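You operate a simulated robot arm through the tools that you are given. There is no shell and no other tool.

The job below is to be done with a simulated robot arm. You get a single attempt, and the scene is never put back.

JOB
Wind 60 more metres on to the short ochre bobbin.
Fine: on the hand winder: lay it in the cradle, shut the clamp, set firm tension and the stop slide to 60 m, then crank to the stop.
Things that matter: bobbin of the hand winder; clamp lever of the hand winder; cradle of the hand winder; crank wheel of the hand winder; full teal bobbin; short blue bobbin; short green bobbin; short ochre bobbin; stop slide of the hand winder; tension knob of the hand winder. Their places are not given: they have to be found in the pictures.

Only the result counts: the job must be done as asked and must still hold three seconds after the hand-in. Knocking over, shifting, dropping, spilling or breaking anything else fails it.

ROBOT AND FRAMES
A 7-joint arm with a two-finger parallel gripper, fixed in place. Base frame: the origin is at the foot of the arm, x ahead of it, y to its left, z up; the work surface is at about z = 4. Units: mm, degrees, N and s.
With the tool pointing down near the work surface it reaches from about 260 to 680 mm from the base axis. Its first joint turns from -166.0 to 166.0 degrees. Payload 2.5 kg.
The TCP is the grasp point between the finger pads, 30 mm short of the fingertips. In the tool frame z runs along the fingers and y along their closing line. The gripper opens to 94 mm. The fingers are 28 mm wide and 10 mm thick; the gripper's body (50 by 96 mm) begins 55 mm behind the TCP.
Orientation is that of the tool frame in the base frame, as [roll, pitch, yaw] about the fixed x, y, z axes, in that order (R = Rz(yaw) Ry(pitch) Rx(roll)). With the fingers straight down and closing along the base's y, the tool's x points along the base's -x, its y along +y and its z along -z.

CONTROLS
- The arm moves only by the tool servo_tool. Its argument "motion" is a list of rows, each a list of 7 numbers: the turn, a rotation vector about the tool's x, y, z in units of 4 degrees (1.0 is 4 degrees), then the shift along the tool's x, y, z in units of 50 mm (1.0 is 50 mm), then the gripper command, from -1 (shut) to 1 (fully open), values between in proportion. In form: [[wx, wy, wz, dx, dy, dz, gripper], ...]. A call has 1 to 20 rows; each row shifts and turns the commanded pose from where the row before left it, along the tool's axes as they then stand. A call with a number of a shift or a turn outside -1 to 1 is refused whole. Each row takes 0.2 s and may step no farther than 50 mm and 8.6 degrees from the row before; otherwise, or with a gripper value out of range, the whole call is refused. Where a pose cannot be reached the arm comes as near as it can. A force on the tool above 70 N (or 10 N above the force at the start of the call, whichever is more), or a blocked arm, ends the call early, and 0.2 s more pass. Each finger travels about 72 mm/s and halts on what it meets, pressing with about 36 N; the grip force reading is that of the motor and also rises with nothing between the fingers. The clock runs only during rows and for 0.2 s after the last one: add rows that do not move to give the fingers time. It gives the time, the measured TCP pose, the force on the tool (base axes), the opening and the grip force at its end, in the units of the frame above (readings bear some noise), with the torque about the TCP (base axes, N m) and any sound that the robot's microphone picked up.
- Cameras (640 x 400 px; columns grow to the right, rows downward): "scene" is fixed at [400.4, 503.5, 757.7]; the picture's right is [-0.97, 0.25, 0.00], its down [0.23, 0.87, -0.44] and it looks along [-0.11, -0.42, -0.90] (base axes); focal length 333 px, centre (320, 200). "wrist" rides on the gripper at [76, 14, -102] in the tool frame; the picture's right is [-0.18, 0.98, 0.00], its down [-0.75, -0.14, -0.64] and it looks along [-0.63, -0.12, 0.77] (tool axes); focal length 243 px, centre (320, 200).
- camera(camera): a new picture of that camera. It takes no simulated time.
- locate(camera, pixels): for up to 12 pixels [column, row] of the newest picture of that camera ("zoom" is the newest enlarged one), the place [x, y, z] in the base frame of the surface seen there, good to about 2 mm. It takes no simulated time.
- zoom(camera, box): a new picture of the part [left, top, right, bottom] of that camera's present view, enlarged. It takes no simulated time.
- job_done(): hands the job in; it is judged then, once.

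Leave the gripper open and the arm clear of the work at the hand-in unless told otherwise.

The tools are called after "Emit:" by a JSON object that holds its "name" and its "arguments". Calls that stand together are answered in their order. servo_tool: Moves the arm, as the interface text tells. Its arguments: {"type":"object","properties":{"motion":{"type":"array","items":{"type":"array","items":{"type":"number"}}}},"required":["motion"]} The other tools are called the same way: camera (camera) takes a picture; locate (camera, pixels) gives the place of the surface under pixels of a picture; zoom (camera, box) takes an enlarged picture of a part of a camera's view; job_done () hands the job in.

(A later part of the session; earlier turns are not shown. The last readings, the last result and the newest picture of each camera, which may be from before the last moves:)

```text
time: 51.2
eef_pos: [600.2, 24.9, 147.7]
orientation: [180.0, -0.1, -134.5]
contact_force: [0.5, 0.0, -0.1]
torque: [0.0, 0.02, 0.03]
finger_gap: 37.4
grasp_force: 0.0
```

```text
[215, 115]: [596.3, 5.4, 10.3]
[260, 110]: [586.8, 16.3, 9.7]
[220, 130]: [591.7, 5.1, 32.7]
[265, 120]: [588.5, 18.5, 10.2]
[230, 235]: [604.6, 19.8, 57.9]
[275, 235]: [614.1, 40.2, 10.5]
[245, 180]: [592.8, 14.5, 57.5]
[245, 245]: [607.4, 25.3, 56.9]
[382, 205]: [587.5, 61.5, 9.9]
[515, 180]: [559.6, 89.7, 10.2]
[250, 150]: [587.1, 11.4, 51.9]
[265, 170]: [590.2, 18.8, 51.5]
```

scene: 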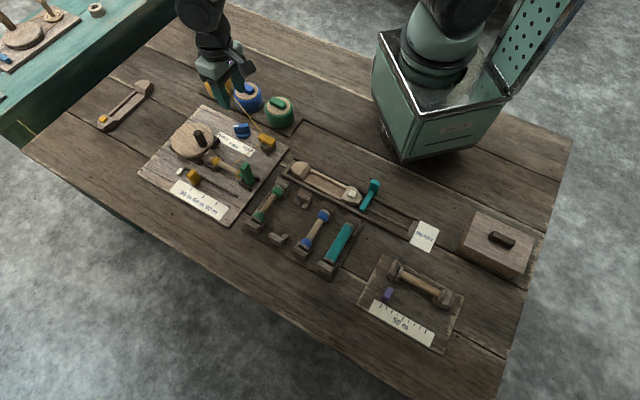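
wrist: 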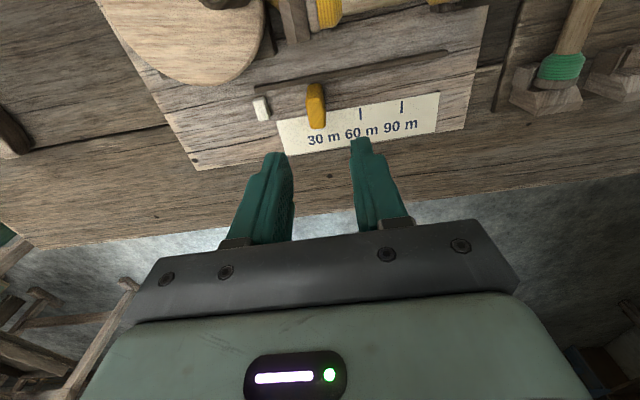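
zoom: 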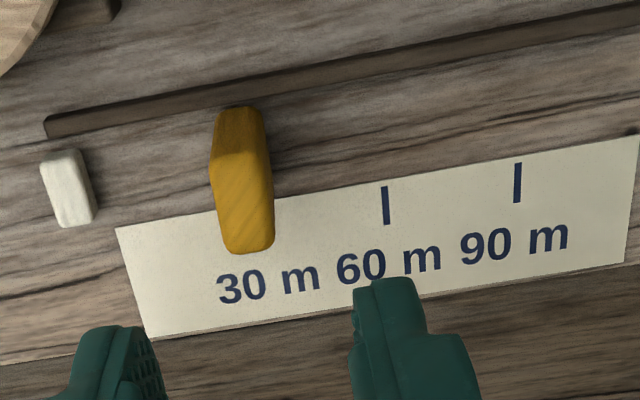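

The slide's centre is about (598,24) and within 1–2 mm of the 30 mark. I'll shift 3 mm in -v and lower to a TCP z of about 55 so the fingers straddle it.

Emit:
{"name": "servo_tool", "arguments": {"motion": [[0, 0, 0, 0.06, 0, 0.4, -0.2], [0, 0, 0, 0, 0, 0.4, -0.2], [0, 0, 0, 0, 0, 0.4, -0.2], [0, 0, 0, 0, 0, 0.4, -0.2], [0, 0, 0, 0, 0, 0, -0.2]]}}

Emit:
{"name": "camera", "arguments": {"camera": "wrist"}}

Emit:
{"name": "zoom", "arguments": {"camera": "scene", "box": [150, 130, 240, 210]}}

```text
time: 52.4
eef_pos: [596.7, 19.5, 66.8]
orientation: [-179.9, -0.1, -134.5]
contact_force: [0.3, -0.5, -0.1]
torque: [-0.02, -0.03, 0.02]
finger_gap: 37.8
grasp_force: 0.1
```

```text
taken
```

wrist: 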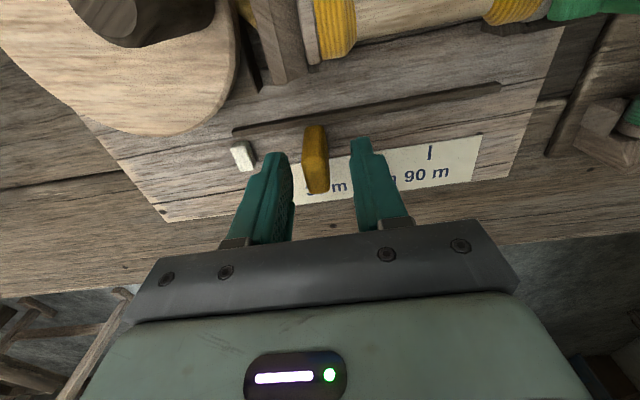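

```text
5.00 times, centred on (195, 170) of scene
```

zoom: 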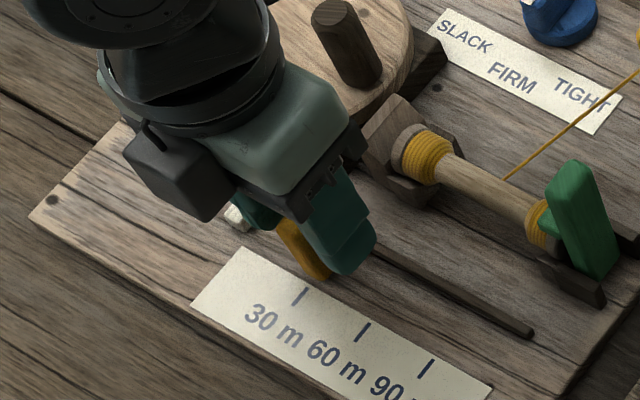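

The slide lies between the fingers. I'll lower 12 mm more and close on it.

Emit:
{"name": "servo_tool", "arguments": {"motion": [[0, 0, 0, 0, 0, 0.12, -0.2], [0, 0, 0, 0, 0, 0.12, -0.2], [0, 0, 0, 0, 0, 0, -0.2], [0, 0, 0, 0, 0, 0, -0.5], [0, 0, 0, 0, 0, 0, -0.7], [0, 0, 0, 0, 0, 0, -1], [0, 0, 0, 0, 0, 0, -1]]}}

```text
time: 54.0
eef_pos: [596.3, 19.5, 56.0]
orientation: [-179.9, 0.0, -134.5]
contact_force: [1.2, 0.6, -0.6]
torque: [0.07, -0.13, -0.74]
finger_gap: 18.1
grasp_force: 45.3
```

The gap is 18.1 mm with a twist of -0.74 N m, more than I expected, so I'll look before moving.

Emit:
{"name": "camera", "arguments": {"camera": "wrist"}}

Emit:
{"name": "zoom", "arguments": {"camera": "wrist", "box": [230, 90, 410, 240]}}

Emit:
{"name": "zoom", "arguments": {"camera": "scene", "box": [170, 150, 240, 210]}}

```text
taken
```

wrist: 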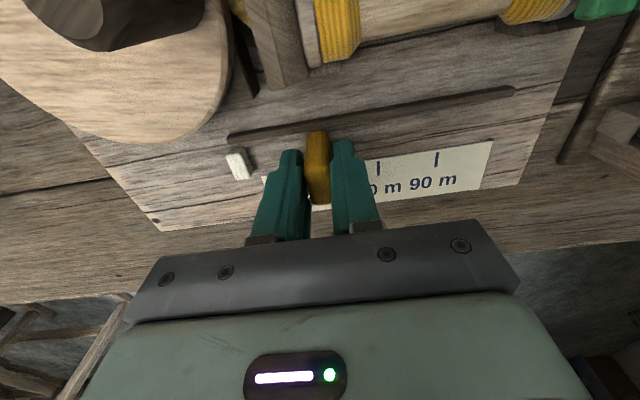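

```text
2.67 times, centred on (320, 165) of wrist
```

zoom: 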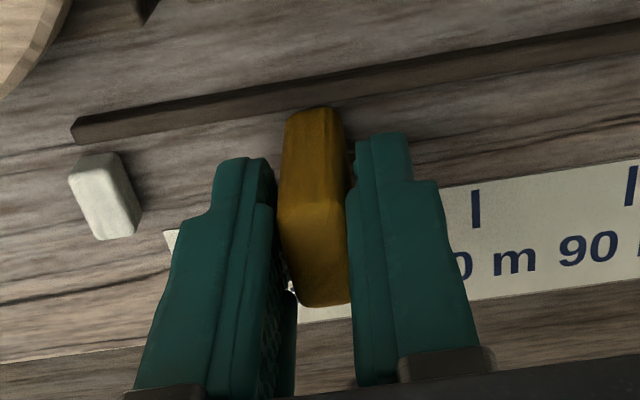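

```text
6.67 times, centred on (205, 180) of scene
```

zoom: 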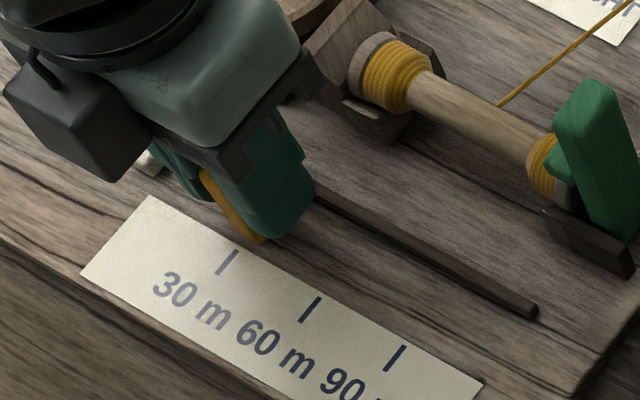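

The slide is held between the pads. I'll move it along +u (tool +y) 20 mm first and read the force.

Emit:
{"name": "servo_tool", "arguments": {"motion": [[0, 0, 0, 0, 0.1, 0, -1], [0, 0, 0, 0, 0.1, 0, -1], [0, 0, 0, 0, 0.1, 0, -1], [0, 0, 0, 0, 0.1, 0, -1], [0, 0, 0, 0, 0, 0, -1]]}}

Emit:
{"name": "zoom", "arguments": {"camera": "wrist", "box": [200, 70, 440, 240]}}

```text
time: 55.2
eef_pos: [581.7, 34.1, 55.9]
orientation: [-179.9, -0.1, -134.4]
contact_force: [-12.5, -14.3, 14.2]
torque: [0.33, -0.32, -0.64]
finger_gap: 18.5
grasp_force: 44.6
```

```text
2.35 times, centred on (320, 155) of wrist
```

zoom: 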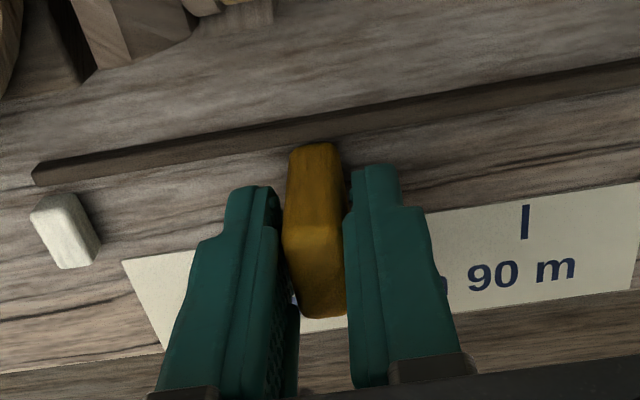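

The slide moved about 20.6 mm and follows the tool. I'll ease the small side load and move about 19 mm further to the 60 mark.

Emit:
{"name": "servo_tool", "arguments": {"motion": [[0, 0, 0, 0.014, 0.09, -0.006, -1], [0, 0, 0, 0, 0.1, 0, -1], [0, 0, 0, 0, 0.1, 0, -1], [0, 0, 0, 0, 0.09, 0, -1], [0, 0, 0, 0, 0, 0, -1]]}}

Emit:
{"name": "zoom", "arguments": {"camera": "scene", "box": [170, 150, 240, 220]}}

```text
time: 56.4
eef_pos: [569.1, 47.9, 55.5]
orientation: [-179.9, 0.2, -134.5]
contact_force: [-3.7, -5.8, 17.7]
torque: [-0.18, 0.12, -0.72]
finger_gap: 18.4
grasp_force: 44.3
```

```text
5.71 times, centred on (205, 185) of scene
```

zoom: 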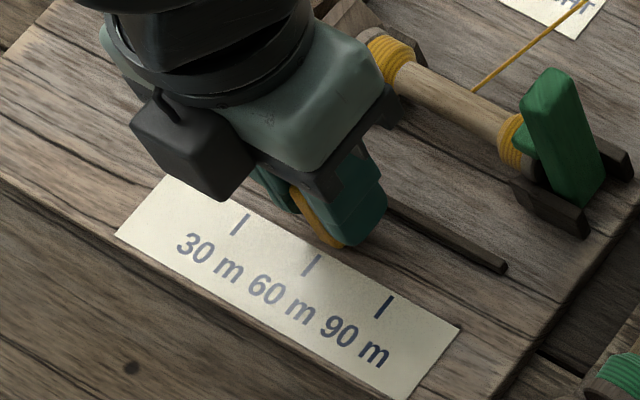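

The total travel is about 39.3 mm. I'll open, rise and view the slide against the 60 mark.

Emit:
{"name": "servo_tool", "arguments": {"motion": [[0, 0, 0, 0, 0, 0, -0.5], [0, 0, 0, 0, 0, 0, -0.3], [0, 0, 0, 0, 0, 0, -0.2], [0, 0, 0, 0, 0, -0.4, -0.2], [0, 0, 0, 0, 0, -0.8, -0.2], [0, 0, 0, 0, 0, -0.9, -0.2], [0, 0, 0, 0, 0, 0, -0.2]]}}

Emit:
{"name": "camera", "arguments": {"camera": "wrist"}}

Emit:
{"name": "zoom", "arguments": {"camera": "wrist", "box": [220, 40, 420, 165]}}

Emit:
{"name": "zoom", "arguments": {"camera": "scene", "box": [170, 150, 240, 220]}}

```text
time: 58.0
eef_pos: [567.6, 48.1, 160.4]
orientation: [180.0, 0.0, -134.4]
contact_force: [0.0, -0.8, -0.1]
torque: [0.01, 0.0, -0.02]
finger_gap: 37.6
grasp_force: 0.0
```

```text
taken
```

wrist: 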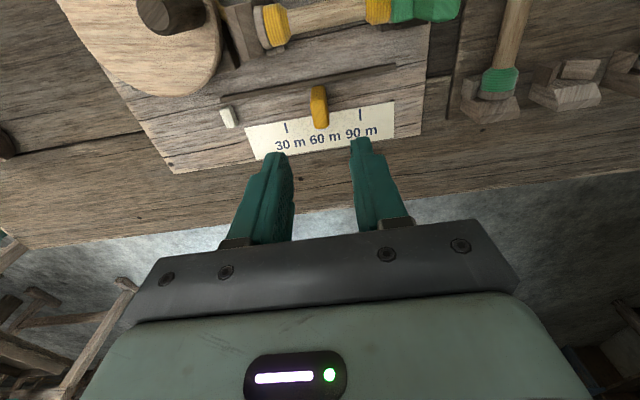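

```text
3.20 times, centred on (320, 102) of wrist
```

zoom: 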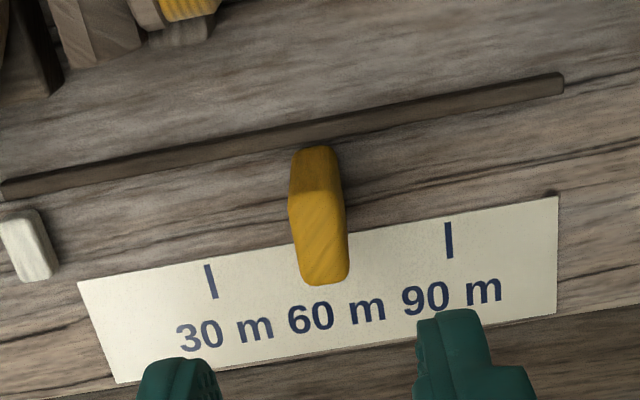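

```text
5.71 times, centred on (205, 185) of scene
```

zoom: 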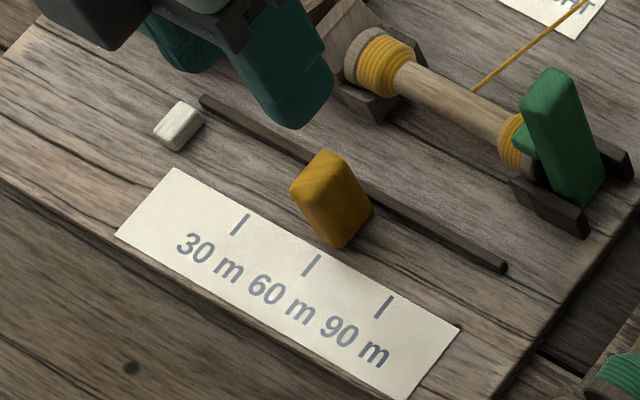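

By eye the slide is at the 60 mark. I'll zoom in closely on both views and locate its edges and the marks to check.

Emit:
{"name": "zoom", "arguments": {"camera": "scene", "box": [195, 170, 225, 205]}}

Emit:
{"name": "locate", "arguments": {"camera": "zoom", "pixels": [[320, 200], [200, 200], [260, 60], [250, 150], [330, 140], [300, 240], [280, 260], [240, 240], [350, 190], [220, 300], [400, 380], [240, 100]]}}

```text
11.43 times, centred on (210, 188) of scene
```

zoom: 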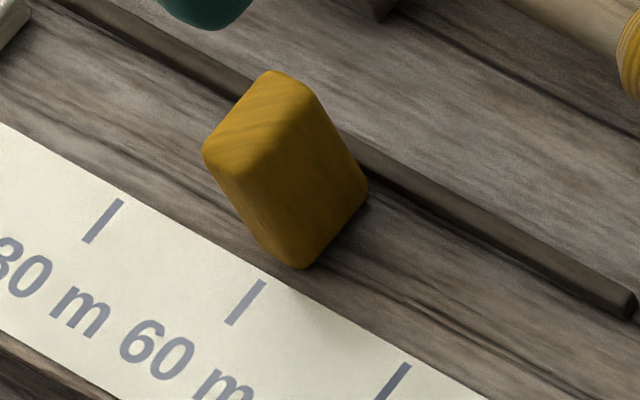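

```text
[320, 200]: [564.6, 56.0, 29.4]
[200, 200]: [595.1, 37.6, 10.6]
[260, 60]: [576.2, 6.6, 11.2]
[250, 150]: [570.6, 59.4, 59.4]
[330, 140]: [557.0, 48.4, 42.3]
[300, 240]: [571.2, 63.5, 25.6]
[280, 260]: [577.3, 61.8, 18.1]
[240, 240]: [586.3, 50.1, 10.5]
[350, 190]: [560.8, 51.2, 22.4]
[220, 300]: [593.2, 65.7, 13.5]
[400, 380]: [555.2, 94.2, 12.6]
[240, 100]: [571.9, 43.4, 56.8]
```

I'll locate the marks and the slide's two side faces more specifically in the same zoom.

Emit:
{"name": "locate", "arguments": {"camera": "zoom", "pixels": [[102, 222], [245, 302], [395, 382], [230, 185], [245, 215], [260, 240], [270, 180], [280, 220], [300, 260], [210, 150], [315, 160], [340, 190]]}}

Emit:
{"name": "zoom", "arguments": {"camera": "wrist", "box": [260, 70, 400, 150]}}

```text
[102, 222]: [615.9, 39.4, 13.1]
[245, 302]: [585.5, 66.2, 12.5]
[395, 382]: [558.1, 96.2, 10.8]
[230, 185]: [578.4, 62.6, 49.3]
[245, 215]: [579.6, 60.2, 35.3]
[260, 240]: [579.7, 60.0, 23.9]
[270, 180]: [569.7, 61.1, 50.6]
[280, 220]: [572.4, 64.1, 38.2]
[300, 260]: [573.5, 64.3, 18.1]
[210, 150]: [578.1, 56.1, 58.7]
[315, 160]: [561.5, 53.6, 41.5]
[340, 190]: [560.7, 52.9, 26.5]
```

```text
4.57 times, centred on (330, 110) of wrist
```

zoom: 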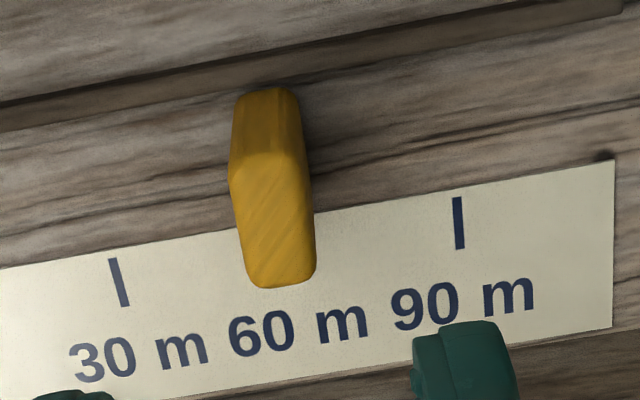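

I'll do the same check within the wrist view: the slide's left and right edges against the 30 and 90 marks.

Emit:
{"name": "locate", "arguments": {"camera": "zoom", "pixels": [[118, 282], [458, 223], [242, 240], [310, 235], [234, 185], [304, 180], [248, 270], [312, 265], [238, 120], [296, 115], [240, 100], [292, 95]]}}

```text
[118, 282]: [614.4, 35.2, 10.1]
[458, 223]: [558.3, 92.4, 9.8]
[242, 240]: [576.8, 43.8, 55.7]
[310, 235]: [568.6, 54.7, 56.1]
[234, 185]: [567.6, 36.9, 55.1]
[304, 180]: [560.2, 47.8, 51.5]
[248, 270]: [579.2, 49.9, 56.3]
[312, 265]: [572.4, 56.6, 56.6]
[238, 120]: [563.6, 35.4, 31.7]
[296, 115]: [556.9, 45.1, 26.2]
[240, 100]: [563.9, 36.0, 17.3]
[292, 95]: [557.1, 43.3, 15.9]
```

Within the wrist frame the slide's centre is less than 1 mm from the 60 m position, so the stop is set. Next is the crank, and I'll move above the wheel to measure it.

Emit:
{"name": "servo_tool", "arguments": {"motion": [[0, 0, 0, 0.457, -0.705, -0.267, -0.2], [0, 0, 0, 0.457, -0.705, -0.267, -0.2], [0, 0, 0, 0.457, -0.705, -0.267, -0.2], [0, 0, 0, 0, 0, 0, -0.2]]}}

Emit:
{"name": "camera", "arguments": {"camera": "wrist"}}

Emit:
{"name": "zoom", "arguments": {"camera": "wrist", "box": [220, 20, 420, 180]}}

Emit:
{"name": "zoom", "arguments": {"camera": "scene", "box": [150, 110, 260, 200]}}

```text
time: 59.0
eef_pos: [595.4, -76.3, 199.8]
orientation: [-180.0, 0.0, -134.4]
contact_force: [-0.2, 0.1, -0.2]
torque: [0.02, 0.0, -0.01]
finger_gap: 37.7
grasp_force: 0.0
```

```text
taken
```

wrist: 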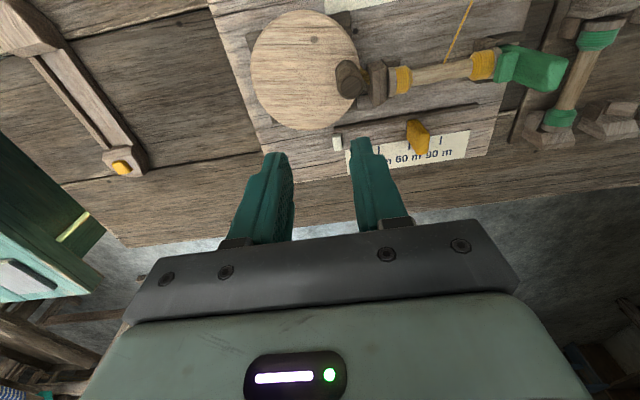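

```text
2.50 times, centred on (320, 100) of wrist
```

zoom: 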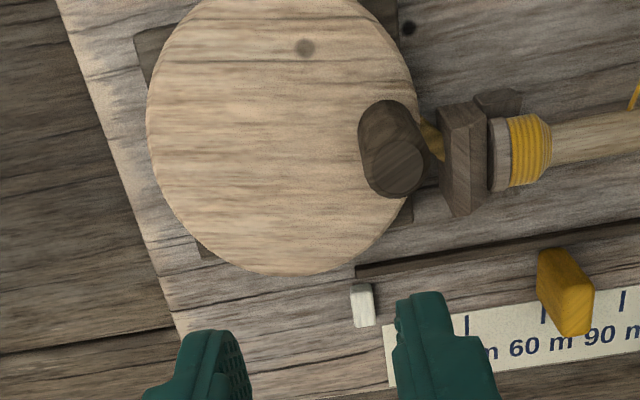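

```text
4.44 times, centred on (205, 155) of scene
```

zoom: 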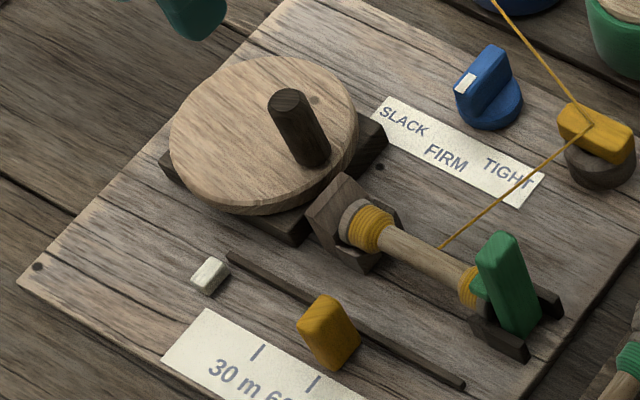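

The wheel is fully visible in the scene view. I'll locate rim points and the handle's base and top.

Emit:
{"name": "locate", "arguments": {"camera": "zoom", "pixels": [[175, 140], [205, 80], [265, 61], [325, 80], [350, 120], [335, 165], [255, 203], [200, 185], [288, 98], [300, 140], [315, 155], [313, 100]]}}

Emit:
{"name": "zoom", "arguments": {"camera": "wrist", "box": [230, 0, 390, 140]}}

Emit:
{"name": "locate", "arguments": {"camera": "zoom", "pixels": [[100, 150], [90, 220], [130, 330], [300, 370], [430, 330], [500, 250], [510, 180], [440, 70], [475, 240], [505, 300], [450, 270], [530, 270]]}}

```text
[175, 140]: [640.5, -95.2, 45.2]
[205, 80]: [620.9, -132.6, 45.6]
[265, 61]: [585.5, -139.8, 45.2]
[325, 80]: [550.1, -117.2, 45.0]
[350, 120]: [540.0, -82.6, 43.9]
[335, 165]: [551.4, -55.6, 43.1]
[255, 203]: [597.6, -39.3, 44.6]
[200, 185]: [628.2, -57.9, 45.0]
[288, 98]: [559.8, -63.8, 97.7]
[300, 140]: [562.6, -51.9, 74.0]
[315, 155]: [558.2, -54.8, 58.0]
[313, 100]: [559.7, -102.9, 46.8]
```

```text
2.86 times, centred on (310, 70) of wrist
```

zoom: 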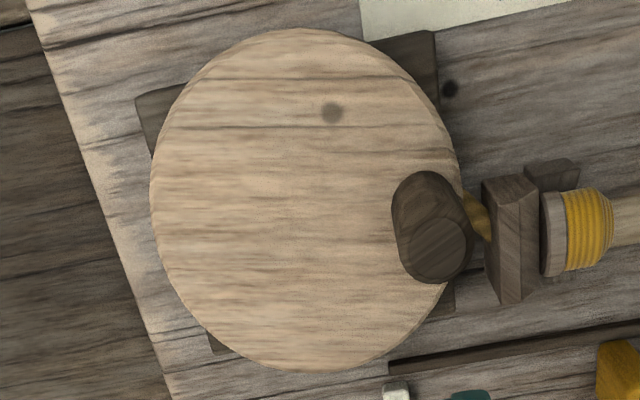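

```text
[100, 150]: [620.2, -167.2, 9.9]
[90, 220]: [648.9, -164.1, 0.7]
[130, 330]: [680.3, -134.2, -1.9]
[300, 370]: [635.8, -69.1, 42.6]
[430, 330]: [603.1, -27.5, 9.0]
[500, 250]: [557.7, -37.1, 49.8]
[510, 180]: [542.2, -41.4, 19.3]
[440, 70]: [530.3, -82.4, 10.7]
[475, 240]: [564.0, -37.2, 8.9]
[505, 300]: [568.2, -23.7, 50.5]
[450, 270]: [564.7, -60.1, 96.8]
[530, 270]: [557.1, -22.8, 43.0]
```

The rim fits a circle centred at (590,-89.5) with radius about 51. I'll zoom in on the handle to get its exact centre and diameter.

Emit:
{"name": "zoom", "arguments": {"camera": "scene", "box": [205, 120, 235, 155]}}

Emit:
{"name": "zoom", "arguments": {"camera": "wrist", "box": [320, 50, 370, 110]}}

```text
11.43 times, centred on (220, 138) of scene
```

zoom: 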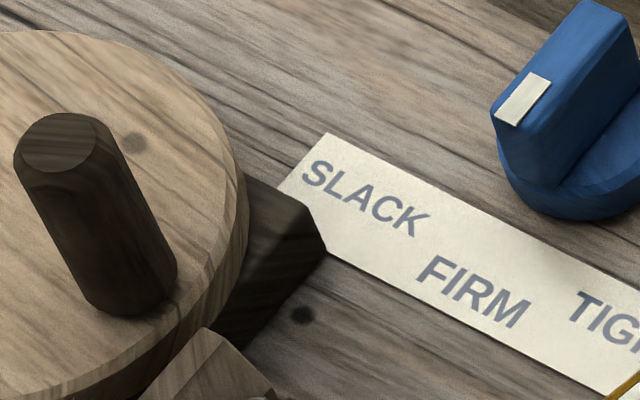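

```text
6.67 times, centred on (345, 80) of wrist
```

zoom: 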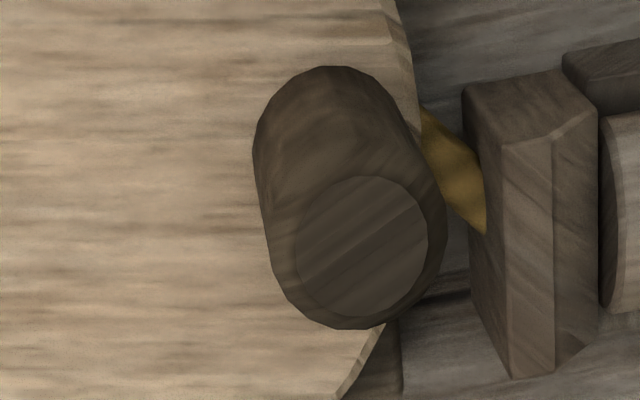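

Emit:
{"name": "locate", "arguments": {"camera": "zoom", "pixels": [[362, 245], [300, 240], [425, 240], [365, 180], [355, 312], [280, 290], [262, 140], [410, 150], [330, 90], [440, 225], [345, 130], [270, 200]]}}

Emit:
{"name": "zoom", "arguments": {"camera": "scene", "box": [205, 120, 235, 155]}}

Emit:
{"name": "locate", "arguments": {"camera": "zoom", "pixels": [[57, 143], [25, 140], [90, 140], [57, 118], [58, 170], [30, 180], [110, 150], [90, 290], [165, 270], [130, 305], [100, 220], [130, 310]]}}

```text
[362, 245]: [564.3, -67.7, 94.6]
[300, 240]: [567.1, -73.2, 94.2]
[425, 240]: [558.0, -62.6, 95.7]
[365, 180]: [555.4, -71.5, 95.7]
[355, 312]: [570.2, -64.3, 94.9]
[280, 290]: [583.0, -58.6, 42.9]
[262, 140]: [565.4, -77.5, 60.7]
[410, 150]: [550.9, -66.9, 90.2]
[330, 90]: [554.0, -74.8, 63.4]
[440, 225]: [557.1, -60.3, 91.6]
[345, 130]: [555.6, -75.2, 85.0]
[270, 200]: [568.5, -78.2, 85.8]
```

```text
11.43 times, centred on (220, 138) of scene
```

zoom: 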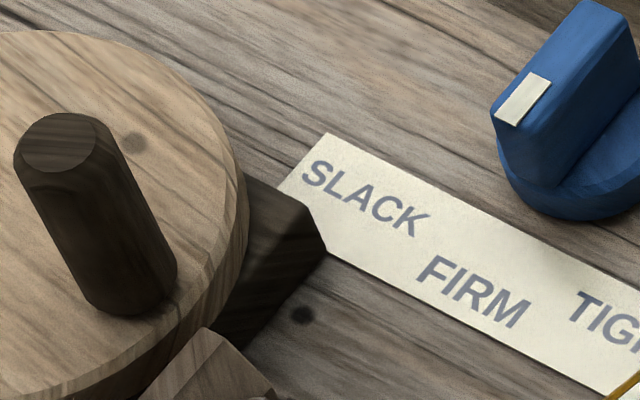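

```text
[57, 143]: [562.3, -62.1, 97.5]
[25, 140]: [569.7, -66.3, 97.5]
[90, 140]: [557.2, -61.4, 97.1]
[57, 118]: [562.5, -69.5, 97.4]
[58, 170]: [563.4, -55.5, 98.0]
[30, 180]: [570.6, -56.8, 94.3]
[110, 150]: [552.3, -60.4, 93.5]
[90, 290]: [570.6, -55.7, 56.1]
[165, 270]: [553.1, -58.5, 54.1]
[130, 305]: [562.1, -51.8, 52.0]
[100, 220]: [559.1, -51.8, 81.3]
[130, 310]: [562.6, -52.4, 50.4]
```

The handle's centre is about (562,-62.5) with a diameter of about 20, standing from z 45 to 97 at a radius of 39 from the wheel centre. I'll turn the tool to yaw 180, open to about 50 mm and come above the handle.

Emit:
{"name": "servo_tool", "arguments": {"motion": [[0, 0, 0.95, 0, 0, 0, 0.05], [0, 0, 0.95, 0, 0, 0, 0.05], [0, 0, 0.95, 0, 0, 0, 0.05], [0, 0, 0.95, 0, 0, 0, 0.05], [0, 0, 0.95, 0, 0, 0, 0.05], [0, 0, 0.95, 0, 0, 0, 0.05], [0, 0, 0.95, 0, 0, 0, 0.05], [0, 0, 0.95, 0, 0, 0, 0.05], [0, 0, 0.95, 0, 0, 0, 0.05], [0, 0, 0.95, 0, 0, 0, 0.05], [0, 0, 0.95, 0, 0, 0, 0.05], [0, 0, 0.95, 0, 0, 0, 0.05], [0, 0, 0, 0.668, 0.276, 0, 0.05], [0, 0, 0, 0, 0, 0.5, 0.05], [0, 0, 0, 0, 0, 0.5, 0.05], [0, 0, 0, 0, 0, 0, 0.05]]}}

Emit:
{"name": "camera", "arguments": {"camera": "wrist"}}

Emit:
{"name": "zoom", "arguments": {"camera": "scene", "box": [150, 100, 260, 190]}}

```text
time: 62.4
eef_pos: [563.3, -59.0, 150.5]
orientation: [-180.0, 0.0, 179.9]
contact_force: [0.1, 0.0, -0.2]
torque: [0.03, -0.03, -0.03]
finger_gap: 49.4
grasp_force: 0.0
```

```text
taken
```

wrist: 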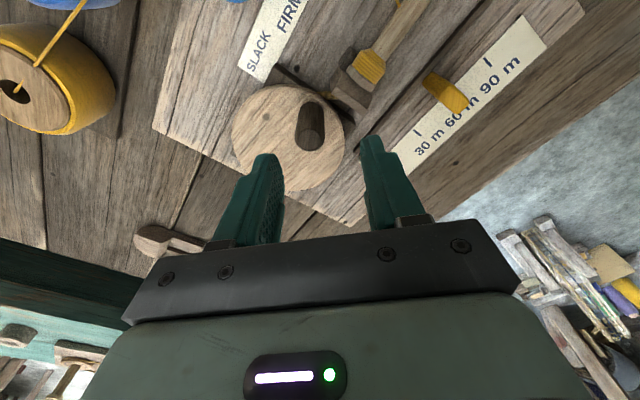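

```text
4.44 times, centred on (205, 145) of scene
```

zoom: 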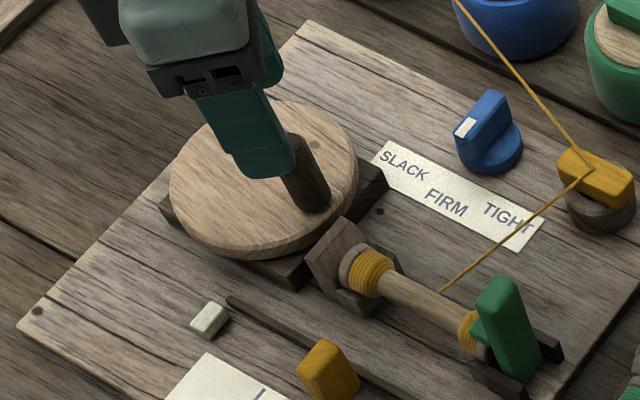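

The handle is at (311,125) between the fingers. I'll locate its top here as a cross-check.

Emit:
{"name": "zoom", "arguments": {"camera": "wrist", "box": [270, 80, 360, 170]}}

Emit:
{"name": "locate", "arguments": {"camera": "wrist", "pixels": [[311, 141], [302, 138], [320, 138], [311, 132], [310, 149], [300, 115], [324, 115], [311, 103], [415, 131], [437, 110]]}}

```text
4.44 times, centred on (315, 125) of wrist
```

zoom: 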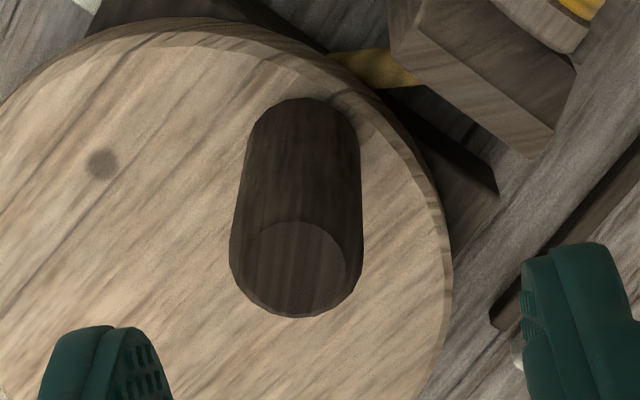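

```text
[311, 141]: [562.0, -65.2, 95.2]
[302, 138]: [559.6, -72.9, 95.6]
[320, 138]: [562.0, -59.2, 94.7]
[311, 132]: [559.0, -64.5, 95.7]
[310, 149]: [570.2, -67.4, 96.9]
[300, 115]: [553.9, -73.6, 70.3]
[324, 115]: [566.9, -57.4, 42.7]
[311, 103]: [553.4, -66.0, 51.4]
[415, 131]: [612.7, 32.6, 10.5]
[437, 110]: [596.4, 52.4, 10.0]
```

Both cameras agree on the handle centre at about (562.5,-63.8). I'll shift 4.5 mm in -y and lower to z of about 90.

Emit:
{"name": "servo_tool", "arguments": {"motion": [[0, 0, 0, 0.01, -0.09, 0.3, 0.05], [0, 0, 0, 0, 0, 0.3, 0.05], [0, 0, 0, 0, 0, 0.3, 0.05], [0, 0, 0, 0, 0, 0.3, 0.05], [0, 0, 0, 0, 0, 0, 0.05]]}}

Emit:
{"name": "zoom", "arguments": {"camera": "wrist", "box": [220, 70, 420, 240]}}

```text
time: 63.6
eef_pos: [562.6, -64.9, 90.0]
orientation: [180.0, 0.0, 179.9]
contact_force: [-0.4, -0.2, 0.2]
torque: [-0.01, 0.01, -0.01]
finger_gap: 49.3
grasp_force: 0.1
```

```text
2.35 times, centred on (320, 155) of wrist
```

zoom: 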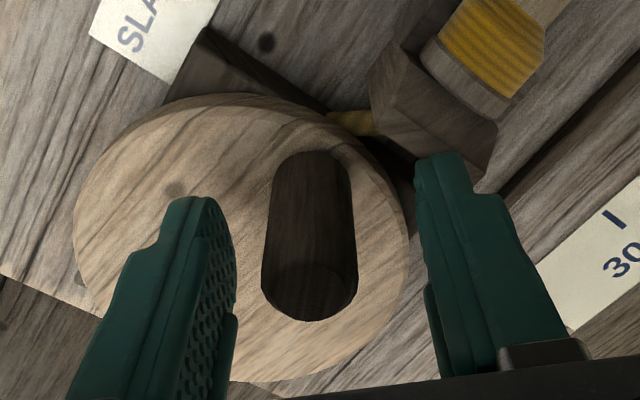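

The handle stands between the fingers. I'll close on it and read the gap.

Emit:
{"name": "servo_tool", "arguments": {"motion": [[0, 0, 0, 0, 0, 0, -0.3], [0, 0, 0, 0, 0, 0, -0.5], [0, 0, 0, 0, 0, 0, -0.8], [0, 0, 0, 0, 0, 0, -1], [0, 0, 0, 0, 0, 0, -1]]}}

Emit:
{"name": "zoom", "arguments": {"camera": "wrist", "box": [220, 70, 420, 240]}}

```text
time: 64.8
eef_pos: [563.0, -65.3, 90.0]
orientation: [-180.0, 0.1, 180.0]
contact_force: [4.1, -4.5, -3.7]
torque: [0.75, 0.1, -0.02]
finger_gap: 21.3
grasp_force: 44.9
```

```text
2.35 times, centred on (320, 155) of wrist
```

zoom: 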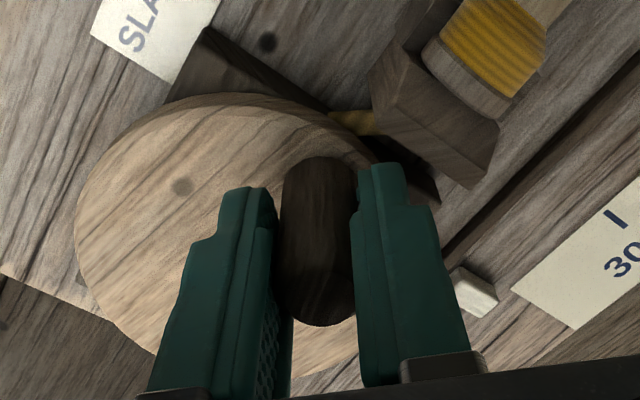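

The handle is gripped with a gap of 21.3 mm. I'll test clockwise (seen from above) with a 10° arc of about (+4.8,+4.5) mm and read the force.

Emit:
{"name": "servo_tool", "arguments": {"motion": [[0, 0, 0, -0.048, 0.047, 0, -1], [0, 0, 0, -0.049, 0.044, 0, -1], [0, 0, 0, 0, 0, 0, -1]]}}

Emit:
{"name": "zoom", "arguments": {"camera": "scene", "box": [150, 100, 260, 190]}}

```text
time: 65.6
eef_pos: [567.3, -62.6, 89.8]
orientation: [-179.9, 0.0, 179.9]
contact_force: [8.0, -11.3, -13.4]
torque: [0.66, -0.68, -0.05]
finger_gap: 21.4
grasp_force: 44.8
```

```text
4.44 times, centred on (205, 145) of scene
```

zoom: 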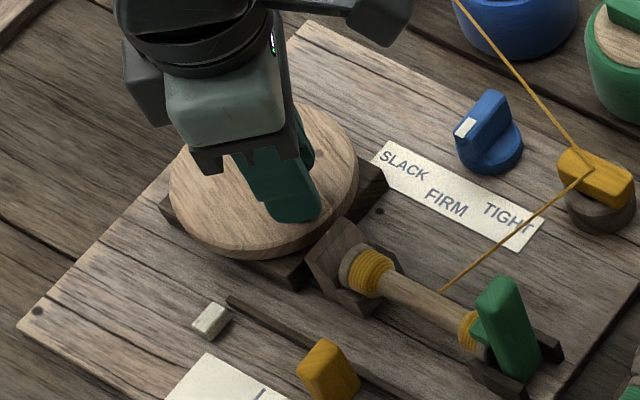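

Clockwise turns freely, with a slight inward load that means the true radius is a little smaller. I'll continue the arc 30° further using a radius of 35.5 and check.

Emit:
{"name": "servo_tool", "arguments": {"motion": [[0, 0, 0, -0.101, 0.07, 0, -1], [0, 0, 0, -0.113, 0.054, 0, -1], [0, 0, 0, -0.118, 0.032, 0, -1], [0, 0, 0, 0, 0, 0, -1]]}}

Emit:
{"name": "camera", "arguments": {"camera": "wrist"}}

Emit:
{"name": "zoom", "arguments": {"camera": "scene", "box": [190, 130, 270, 200]}}

```text
time: 66.6
eef_pos: [582.6, -55.9, 90.1]
orientation: [-179.9, -0.2, 179.7]
contact_force: [3.3, -22.5, -25.1]
torque: [0.64, 0.34, -0.03]
finger_gap: 21.2
grasp_force: 45.5
```

```text
taken
```

wrist: 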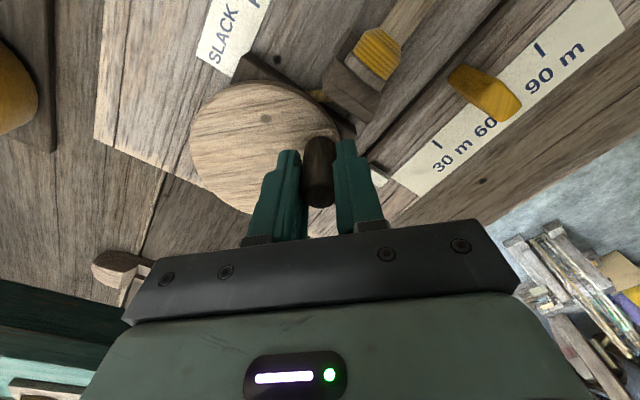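

```text
5.71 times, centred on (230, 165) of scene
```

zoom: 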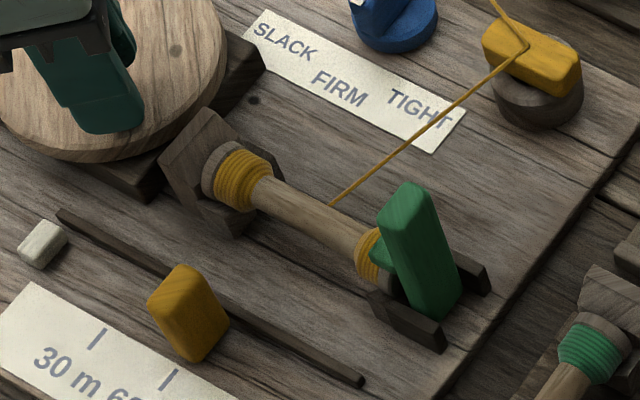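

Clockwise still moves freely. The forces show the circle centre lies a little further in -y, at about (590,-92) with radius 37.5. I'll follow that circle through another 45°.

Emit:
{"name": "servo_tool", "arguments": {"motion": [[0, 0, 0, -0.046, -0.038, 0.012, -1], [0, 0, 0, -0.132, 0, 0, -1], [0, 0, 0, -0.19, -0.044, 0, -1], [0, 0, 0, -0.174, -0.09, 0, -1], [0, 0, 0, 0, 0, 0, -1]]}}

Emit:
{"name": "zoom", "arguments": {"camera": "wrist", "box": [200, 50, 440, 240]}}

```text
time: 67.8
eef_pos: [609.9, -62.2, 89.4]
orientation: [179.9, 0.0, 179.9]
contact_force: [-3.7, -5.8, -12.9]
torque: [-0.8, 0.71, 0.0]
finger_gap: 21.6
grasp_force: 44.9
```

```text
2.11 times, centred on (320, 145) of wrist
```

zoom: 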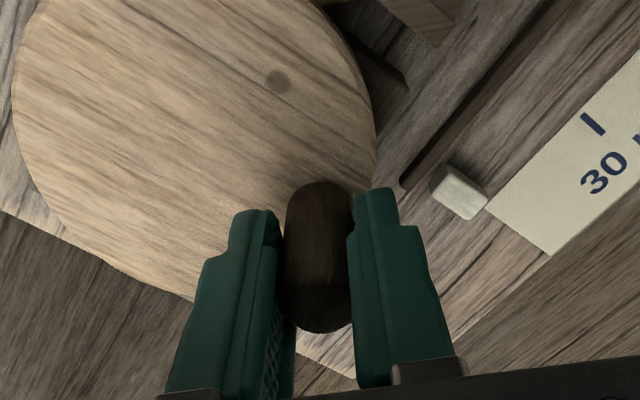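

The forces are small, so the circle fits well. I'll carry on clockwise through another 90° to angle -35, then compare the bobbin.

Emit:
{"name": "servo_tool", "arguments": {"motion": [[0, 0, 0, -0.144, -0.132, 0, -1], [0, 0, 0, -0.105, -0.165, 0, -1], [0, 0, 0, -0.059, -0.186, 0, -1], [0, 0, 0, -0.009, -0.195, 0, -1], [0, 0, 0, 0.042, -0.191, 0, -1], [0, 0, 0, 0.09, -0.173, 0, -1], [0, 0, 0, 0, 0, 0, -1]]}}

Emit:
{"name": "zoom", "arguments": {"camera": "wrist", "box": [200, 0, 460, 240]}}

Emit:
{"name": "zoom", "arguments": {"camera": "scene", "box": [190, 130, 270, 200]}}

```text
time: 69.4
eef_pos: [619.3, -118.7, 90.4]
orientation: [-179.7, 0.2, 179.8]
contact_force: [33.8, -24.5, -18.6]
torque: [0.71, 0.68, -0.05]
finger_gap: 20.7
grasp_force: 44.9
```

```text
1.67 times, centred on (330, 120) of wrist
```

zoom: 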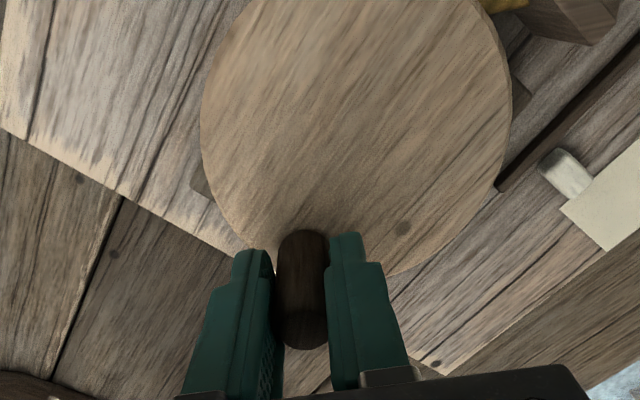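

```text
5.71 times, centred on (230, 165) of scene
```

zoom: 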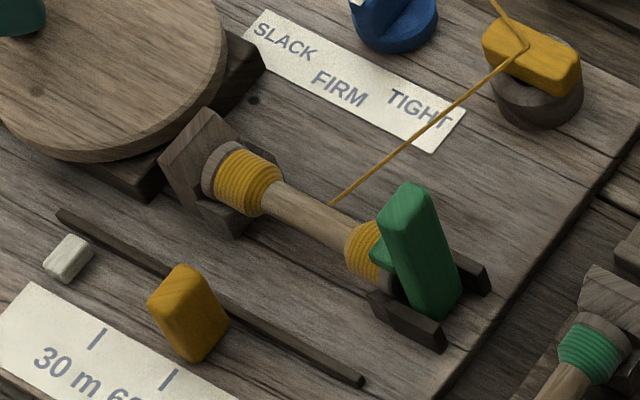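

The white follower beside the slot has moved towards the slide and the ochre bands have grown, so clockwise winds. An outward load of about 41 N built up, so I'll shift (+3,-2.5) mm to relieve it.

Emit:
{"name": "servo_tool", "arguments": {"motion": [[0, 0, 0, -0.06, -0.05, 0.008, -1], [0, 0, 0, 0, 0, 0, -1]]}}

```text
time: 70.0
eef_pos: [623.8, -114.2, 89.9]
orientation: [180.0, 0.2, 180.0]
contact_force: [9.6, -4.3, 3.2]
torque: [-0.36, -1.47, -0.02]
finger_gap: 21.2
grasp_force: 44.8
```

The load is relieved: the TCP is at (623.8,-114.2) with small forces. The refined circle has its centre near (589,-94.7) and radius 39.2. I'll continue clockwise from -30° to -120°.

Emit:
{"name": "servo_tool", "arguments": {"motion": [[0, 0, 0, 0.125, -0.162, 0, -1], [0, 0, 0, 0.162, -0.125, 0, -1], [0, 0, 0, 0.189, -0.078, 0, -1], [0, 0, 0, 0.203, -0.027, 0, -1], [0, 0, 0, 0.203, 0.027, 0, -1], [0, 0, 0, 0.189, 0.078, 0, -1], [0, 0, 0, 0, 0, 0, -1]]}}

Emit:
{"name": "zoom", "arguments": {"camera": "wrist", "box": [200, 0, 460, 240]}}

```text
time: 71.6
eef_pos: [568.8, -131.3, 91.1]
orientation: [-180.0, 0.1, 179.8]
contact_force: [2.5, 4.1, 21.1]
torque: [-0.01, -1.32, 0.04]
finger_gap: 21.2
grasp_force: 44.8
```

```text
1.67 times, centred on (330, 120) of wrist
```

zoom: 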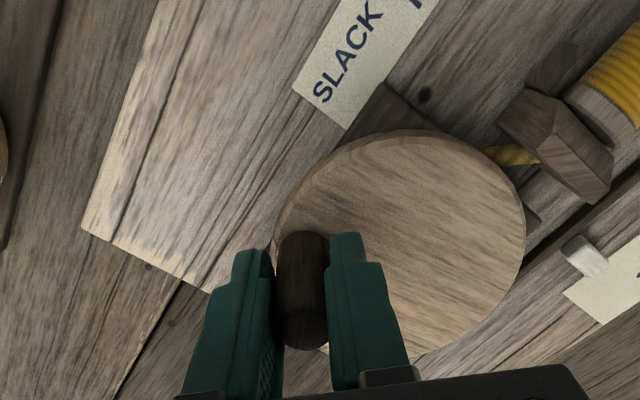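

The forces are small at -120° and the wheel follows. I'll continue clockwise another 90° to 150°.

Emit:
{"name": "servo_tool", "arguments": {"motion": [[0, 0, 0, 0.162, 0.125, -0.01, -1], [0, 0, 0, 0.125, 0.162, 0, -1], [0, 0, 0, 0.078, 0.189, 0, -1], [0, 0, 0, 0.027, 0.203, 0, -1], [0, 0, 0, -0.027, 0.203, 0, -1], [0, 0, 0, -0.078, 0.189, 0, -1], [0, 0, 0, 0, 0, 0, -1]]}}

Emit:
{"name": "zoom", "arguments": {"camera": "wrist", "box": [200, 0, 460, 240]}}

Emit:
{"name": "zoom", "arguments": {"camera": "scene", "box": [160, 110, 270, 210]}}

```text
time: 73.2
eef_pos: [554.8, -76.1, 87.6]
orientation: [179.8, -0.3, -179.9]
contact_force: [-23.7, 13.8, 2.7]
torque: [-0.5, -0.88, 0.03]
finger_gap: 20.9
grasp_force: 45.2
```

```text
1.67 times, centred on (330, 120) of wrist
```

zoom: 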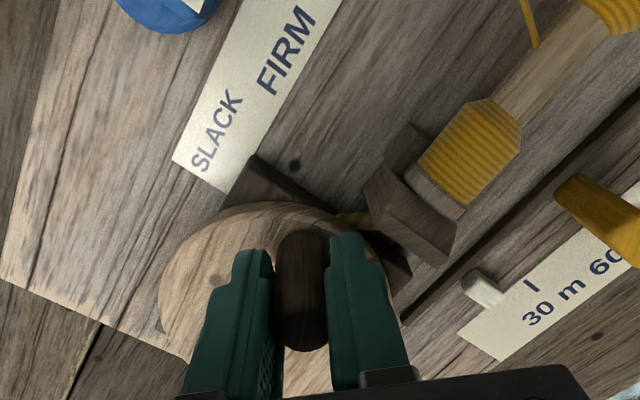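

```text
4.00 times, centred on (215, 160) of scene
```

zoom: 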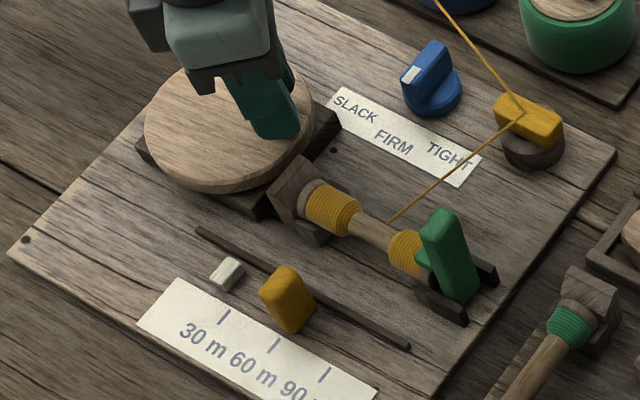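

The ochre bands have grown much longer and the white follower is near the 30 mark, so it takes about 29 mm of follower travel per turn. I'll correct about 2 mm outward and continue from 150° to 60°.

Emit:
{"name": "servo_tool", "arguments": {"motion": [[0, 0, 0, -0.085, 0.186, -0.01, -1], [0, 0, 0, -0.162, 0.125, 0, -1], [0, 0, 0, -0.189, 0.078, 0, -1], [0, 0, 0, -0.203, 0.027, 0, -1], [0, 0, 0, -0.203, -0.027, 0, -1], [0, 0, 0, -0.189, -0.078, 0, -1], [0, 0, 0, 0, 0, 0, -1]]}}

Emit:
{"name": "zoom", "arguments": {"camera": "wrist", "box": [200, 0, 460, 240]}}

```text
time: 74.8
eef_pos: [605.7, -59.2, 89.4]
orientation: [179.8, -0.1, -179.9]
contact_force: [11.4, 23.3, -39.7]
torque: [-0.55, -0.11, 0.01]
finger_gap: 21.0
grasp_force: 45.1
```

```text
1.67 times, centred on (330, 120) of wrist
```

zoom: 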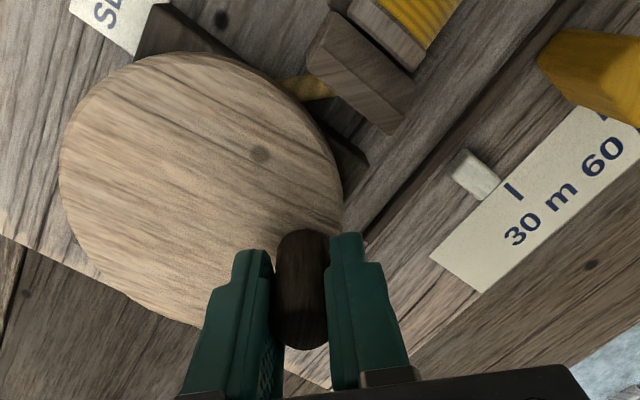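

It follows well, though a pull of -40 N in z has built up. I'll lower 1 mm, shift slightly outward and continue from 60° to -30°.

Emit:
{"name": "servo_tool", "arguments": {"motion": [[0, 0, 0, -0.178, -0.09, 0.02, -1], [0, 0, 0, -0.125, -0.162, 0, -1], [0, 0, 0, -0.078, -0.189, 0, -1], [0, 0, 0, -0.027, -0.203, 0, -1], [0, 0, 0, 0.027, -0.203, 0, -1], [0, 0, 0, 0.078, -0.189, 0, -1], [0, 0, 0, 0, 0, 0, -1]]}}

Emit:
{"name": "zoom", "arguments": {"camera": "wrist", "box": [200, 0, 460, 240]}}

Emit:
{"name": "zoom", "arguments": {"camera": "scene", "box": [160, 110, 270, 210]}}

```text
time: 76.4
eef_pos: [621.5, -115.6, 91.0]
orientation: [-179.8, 0.1, 179.9]
contact_force: [12.7, -9.0, -14.5]
torque: [0.15, 1.19, -0.05]
finger_gap: 21.1
grasp_force: 45.0
```

```text
1.67 times, centred on (330, 120) of wrist
```

zoom: 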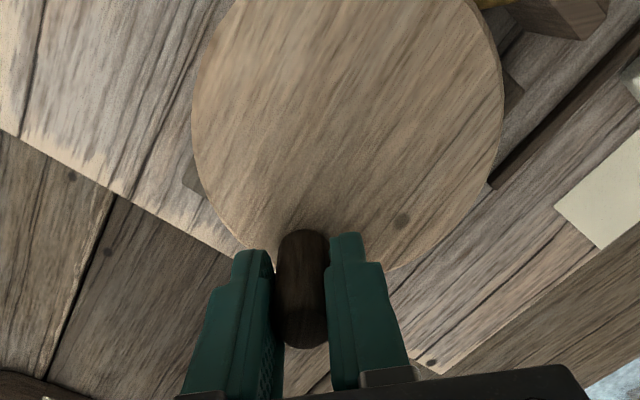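

```text
4.00 times, centred on (215, 160) of scene
```

zoom: 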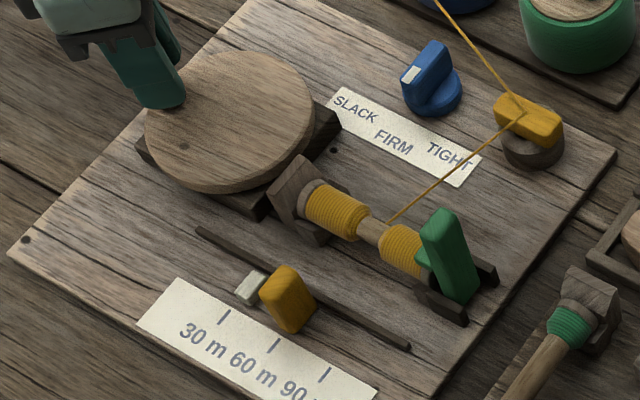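

The follower is now close to the slide, roughly 15–25 mm short. I'll continue in a smaller bite, -30° to -90°, and then check.

Emit:
{"name": "servo_tool", "arguments": {"motion": [[0, 0, 0, 0.115, -0.17, 0.006, -1], [0, 0, 0, 0.162, -0.125, 0, -1], [0, 0, 0, 0.189, -0.078, 0, -1], [0, 0, 0, 0.203, -0.027, 0, -1], [0, 0, 0, 0, 0, 0, -1]]}}

Emit:
{"name": "zoom", "arguments": {"camera": "scene", "box": [160, 130, 270, 220]}}

Emit:
{"name": "zoom", "arguments": {"camera": "wrist", "box": [200, 0, 460, 240]}}

```text
time: 77.6
eef_pos: [589.9, -135.6, 92.4]
orientation: [-179.9, 0.1, 179.9]
contact_force: [0.4, -18.2, 15.5]
torque: [0.17, -0.09, -0.07]
finger_gap: 21.0
grasp_force: 45.2
```

```text
4.44 times, centred on (215, 175) of scene
```

zoom: 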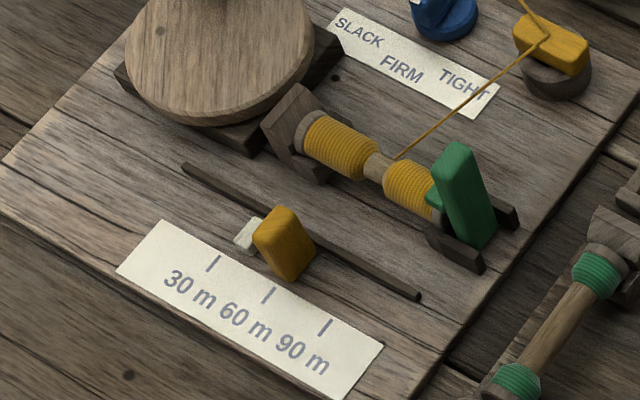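

```text
1.67 times, centred on (330, 120) of wrist
```

zoom: 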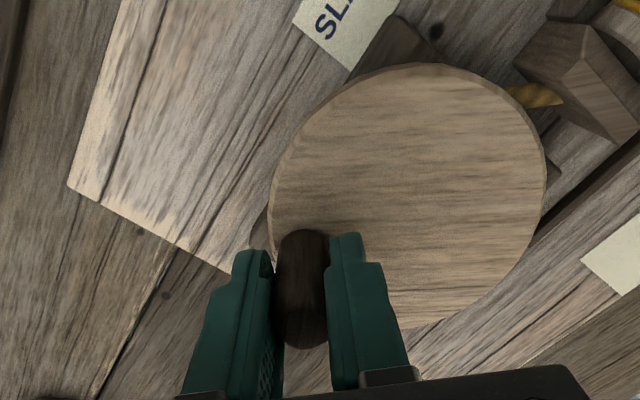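

The follower is nearly hidden beside the slide. I'll zoom in tightly to judge the gap.

Emit:
{"name": "zoom", "arguments": {"camera": "scene", "box": [205, 170, 240, 200]}}

Emit:
{"name": "locate", "arguments": {"camera": "zoom", "pixels": [[160, 200], [190, 180], [140, 220], [175, 160], [210, 200], [260, 200], [150, 180], [180, 210], [200, 165], [130, 200], [165, 225], [240, 150]]}}

```text
13.33 times, centred on (222, 185) of scene
```

zoom: 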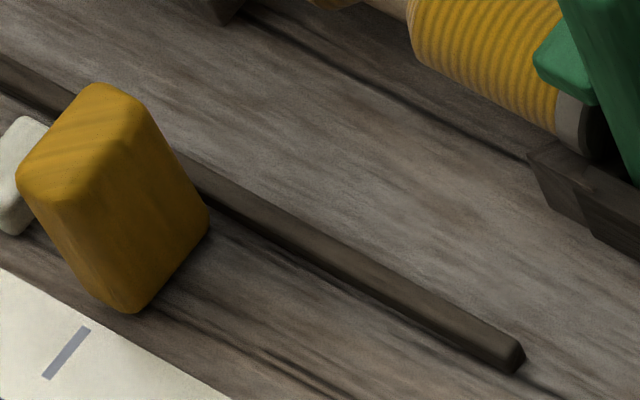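

```text
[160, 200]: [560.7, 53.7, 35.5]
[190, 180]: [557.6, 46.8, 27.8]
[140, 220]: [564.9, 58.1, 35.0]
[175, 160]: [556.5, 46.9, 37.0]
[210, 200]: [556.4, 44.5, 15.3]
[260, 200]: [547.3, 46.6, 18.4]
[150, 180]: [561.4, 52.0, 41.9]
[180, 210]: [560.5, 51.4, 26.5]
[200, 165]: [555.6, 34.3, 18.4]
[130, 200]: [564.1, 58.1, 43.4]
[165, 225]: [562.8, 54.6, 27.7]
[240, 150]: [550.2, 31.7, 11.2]
```

Emit:
{"name": "zoom", "arguments": {"camera": "scene", "box": [190, 165, 230, 205]}}

Emit:
{"name": "locate", "arguments": {"camera": "zoom", "pixels": [[190, 140], [195, 160], [190, 110], [210, 120], [205, 150], [185, 165], [200, 180], [215, 105], [220, 180], [180, 130], [200, 130], [170, 150]]}}

```text
10.00 times, centred on (210, 185) of scene
```

zoom: 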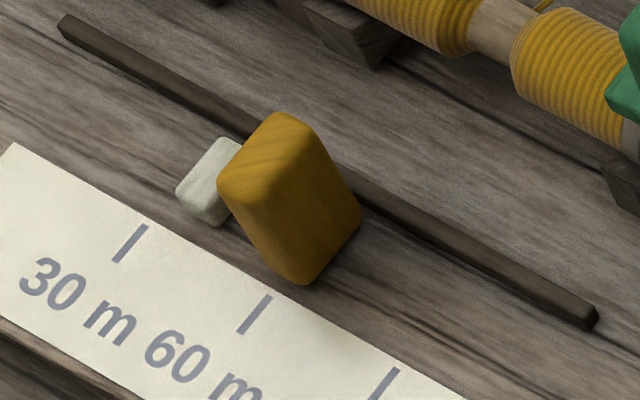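

```text
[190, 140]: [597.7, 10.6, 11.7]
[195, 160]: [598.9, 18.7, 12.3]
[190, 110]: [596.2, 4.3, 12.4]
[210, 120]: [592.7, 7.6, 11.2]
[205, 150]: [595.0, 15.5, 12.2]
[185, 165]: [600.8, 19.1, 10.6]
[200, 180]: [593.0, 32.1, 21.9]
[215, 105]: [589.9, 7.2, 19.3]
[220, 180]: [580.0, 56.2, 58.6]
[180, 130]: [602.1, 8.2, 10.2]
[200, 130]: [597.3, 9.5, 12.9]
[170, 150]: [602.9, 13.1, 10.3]
```

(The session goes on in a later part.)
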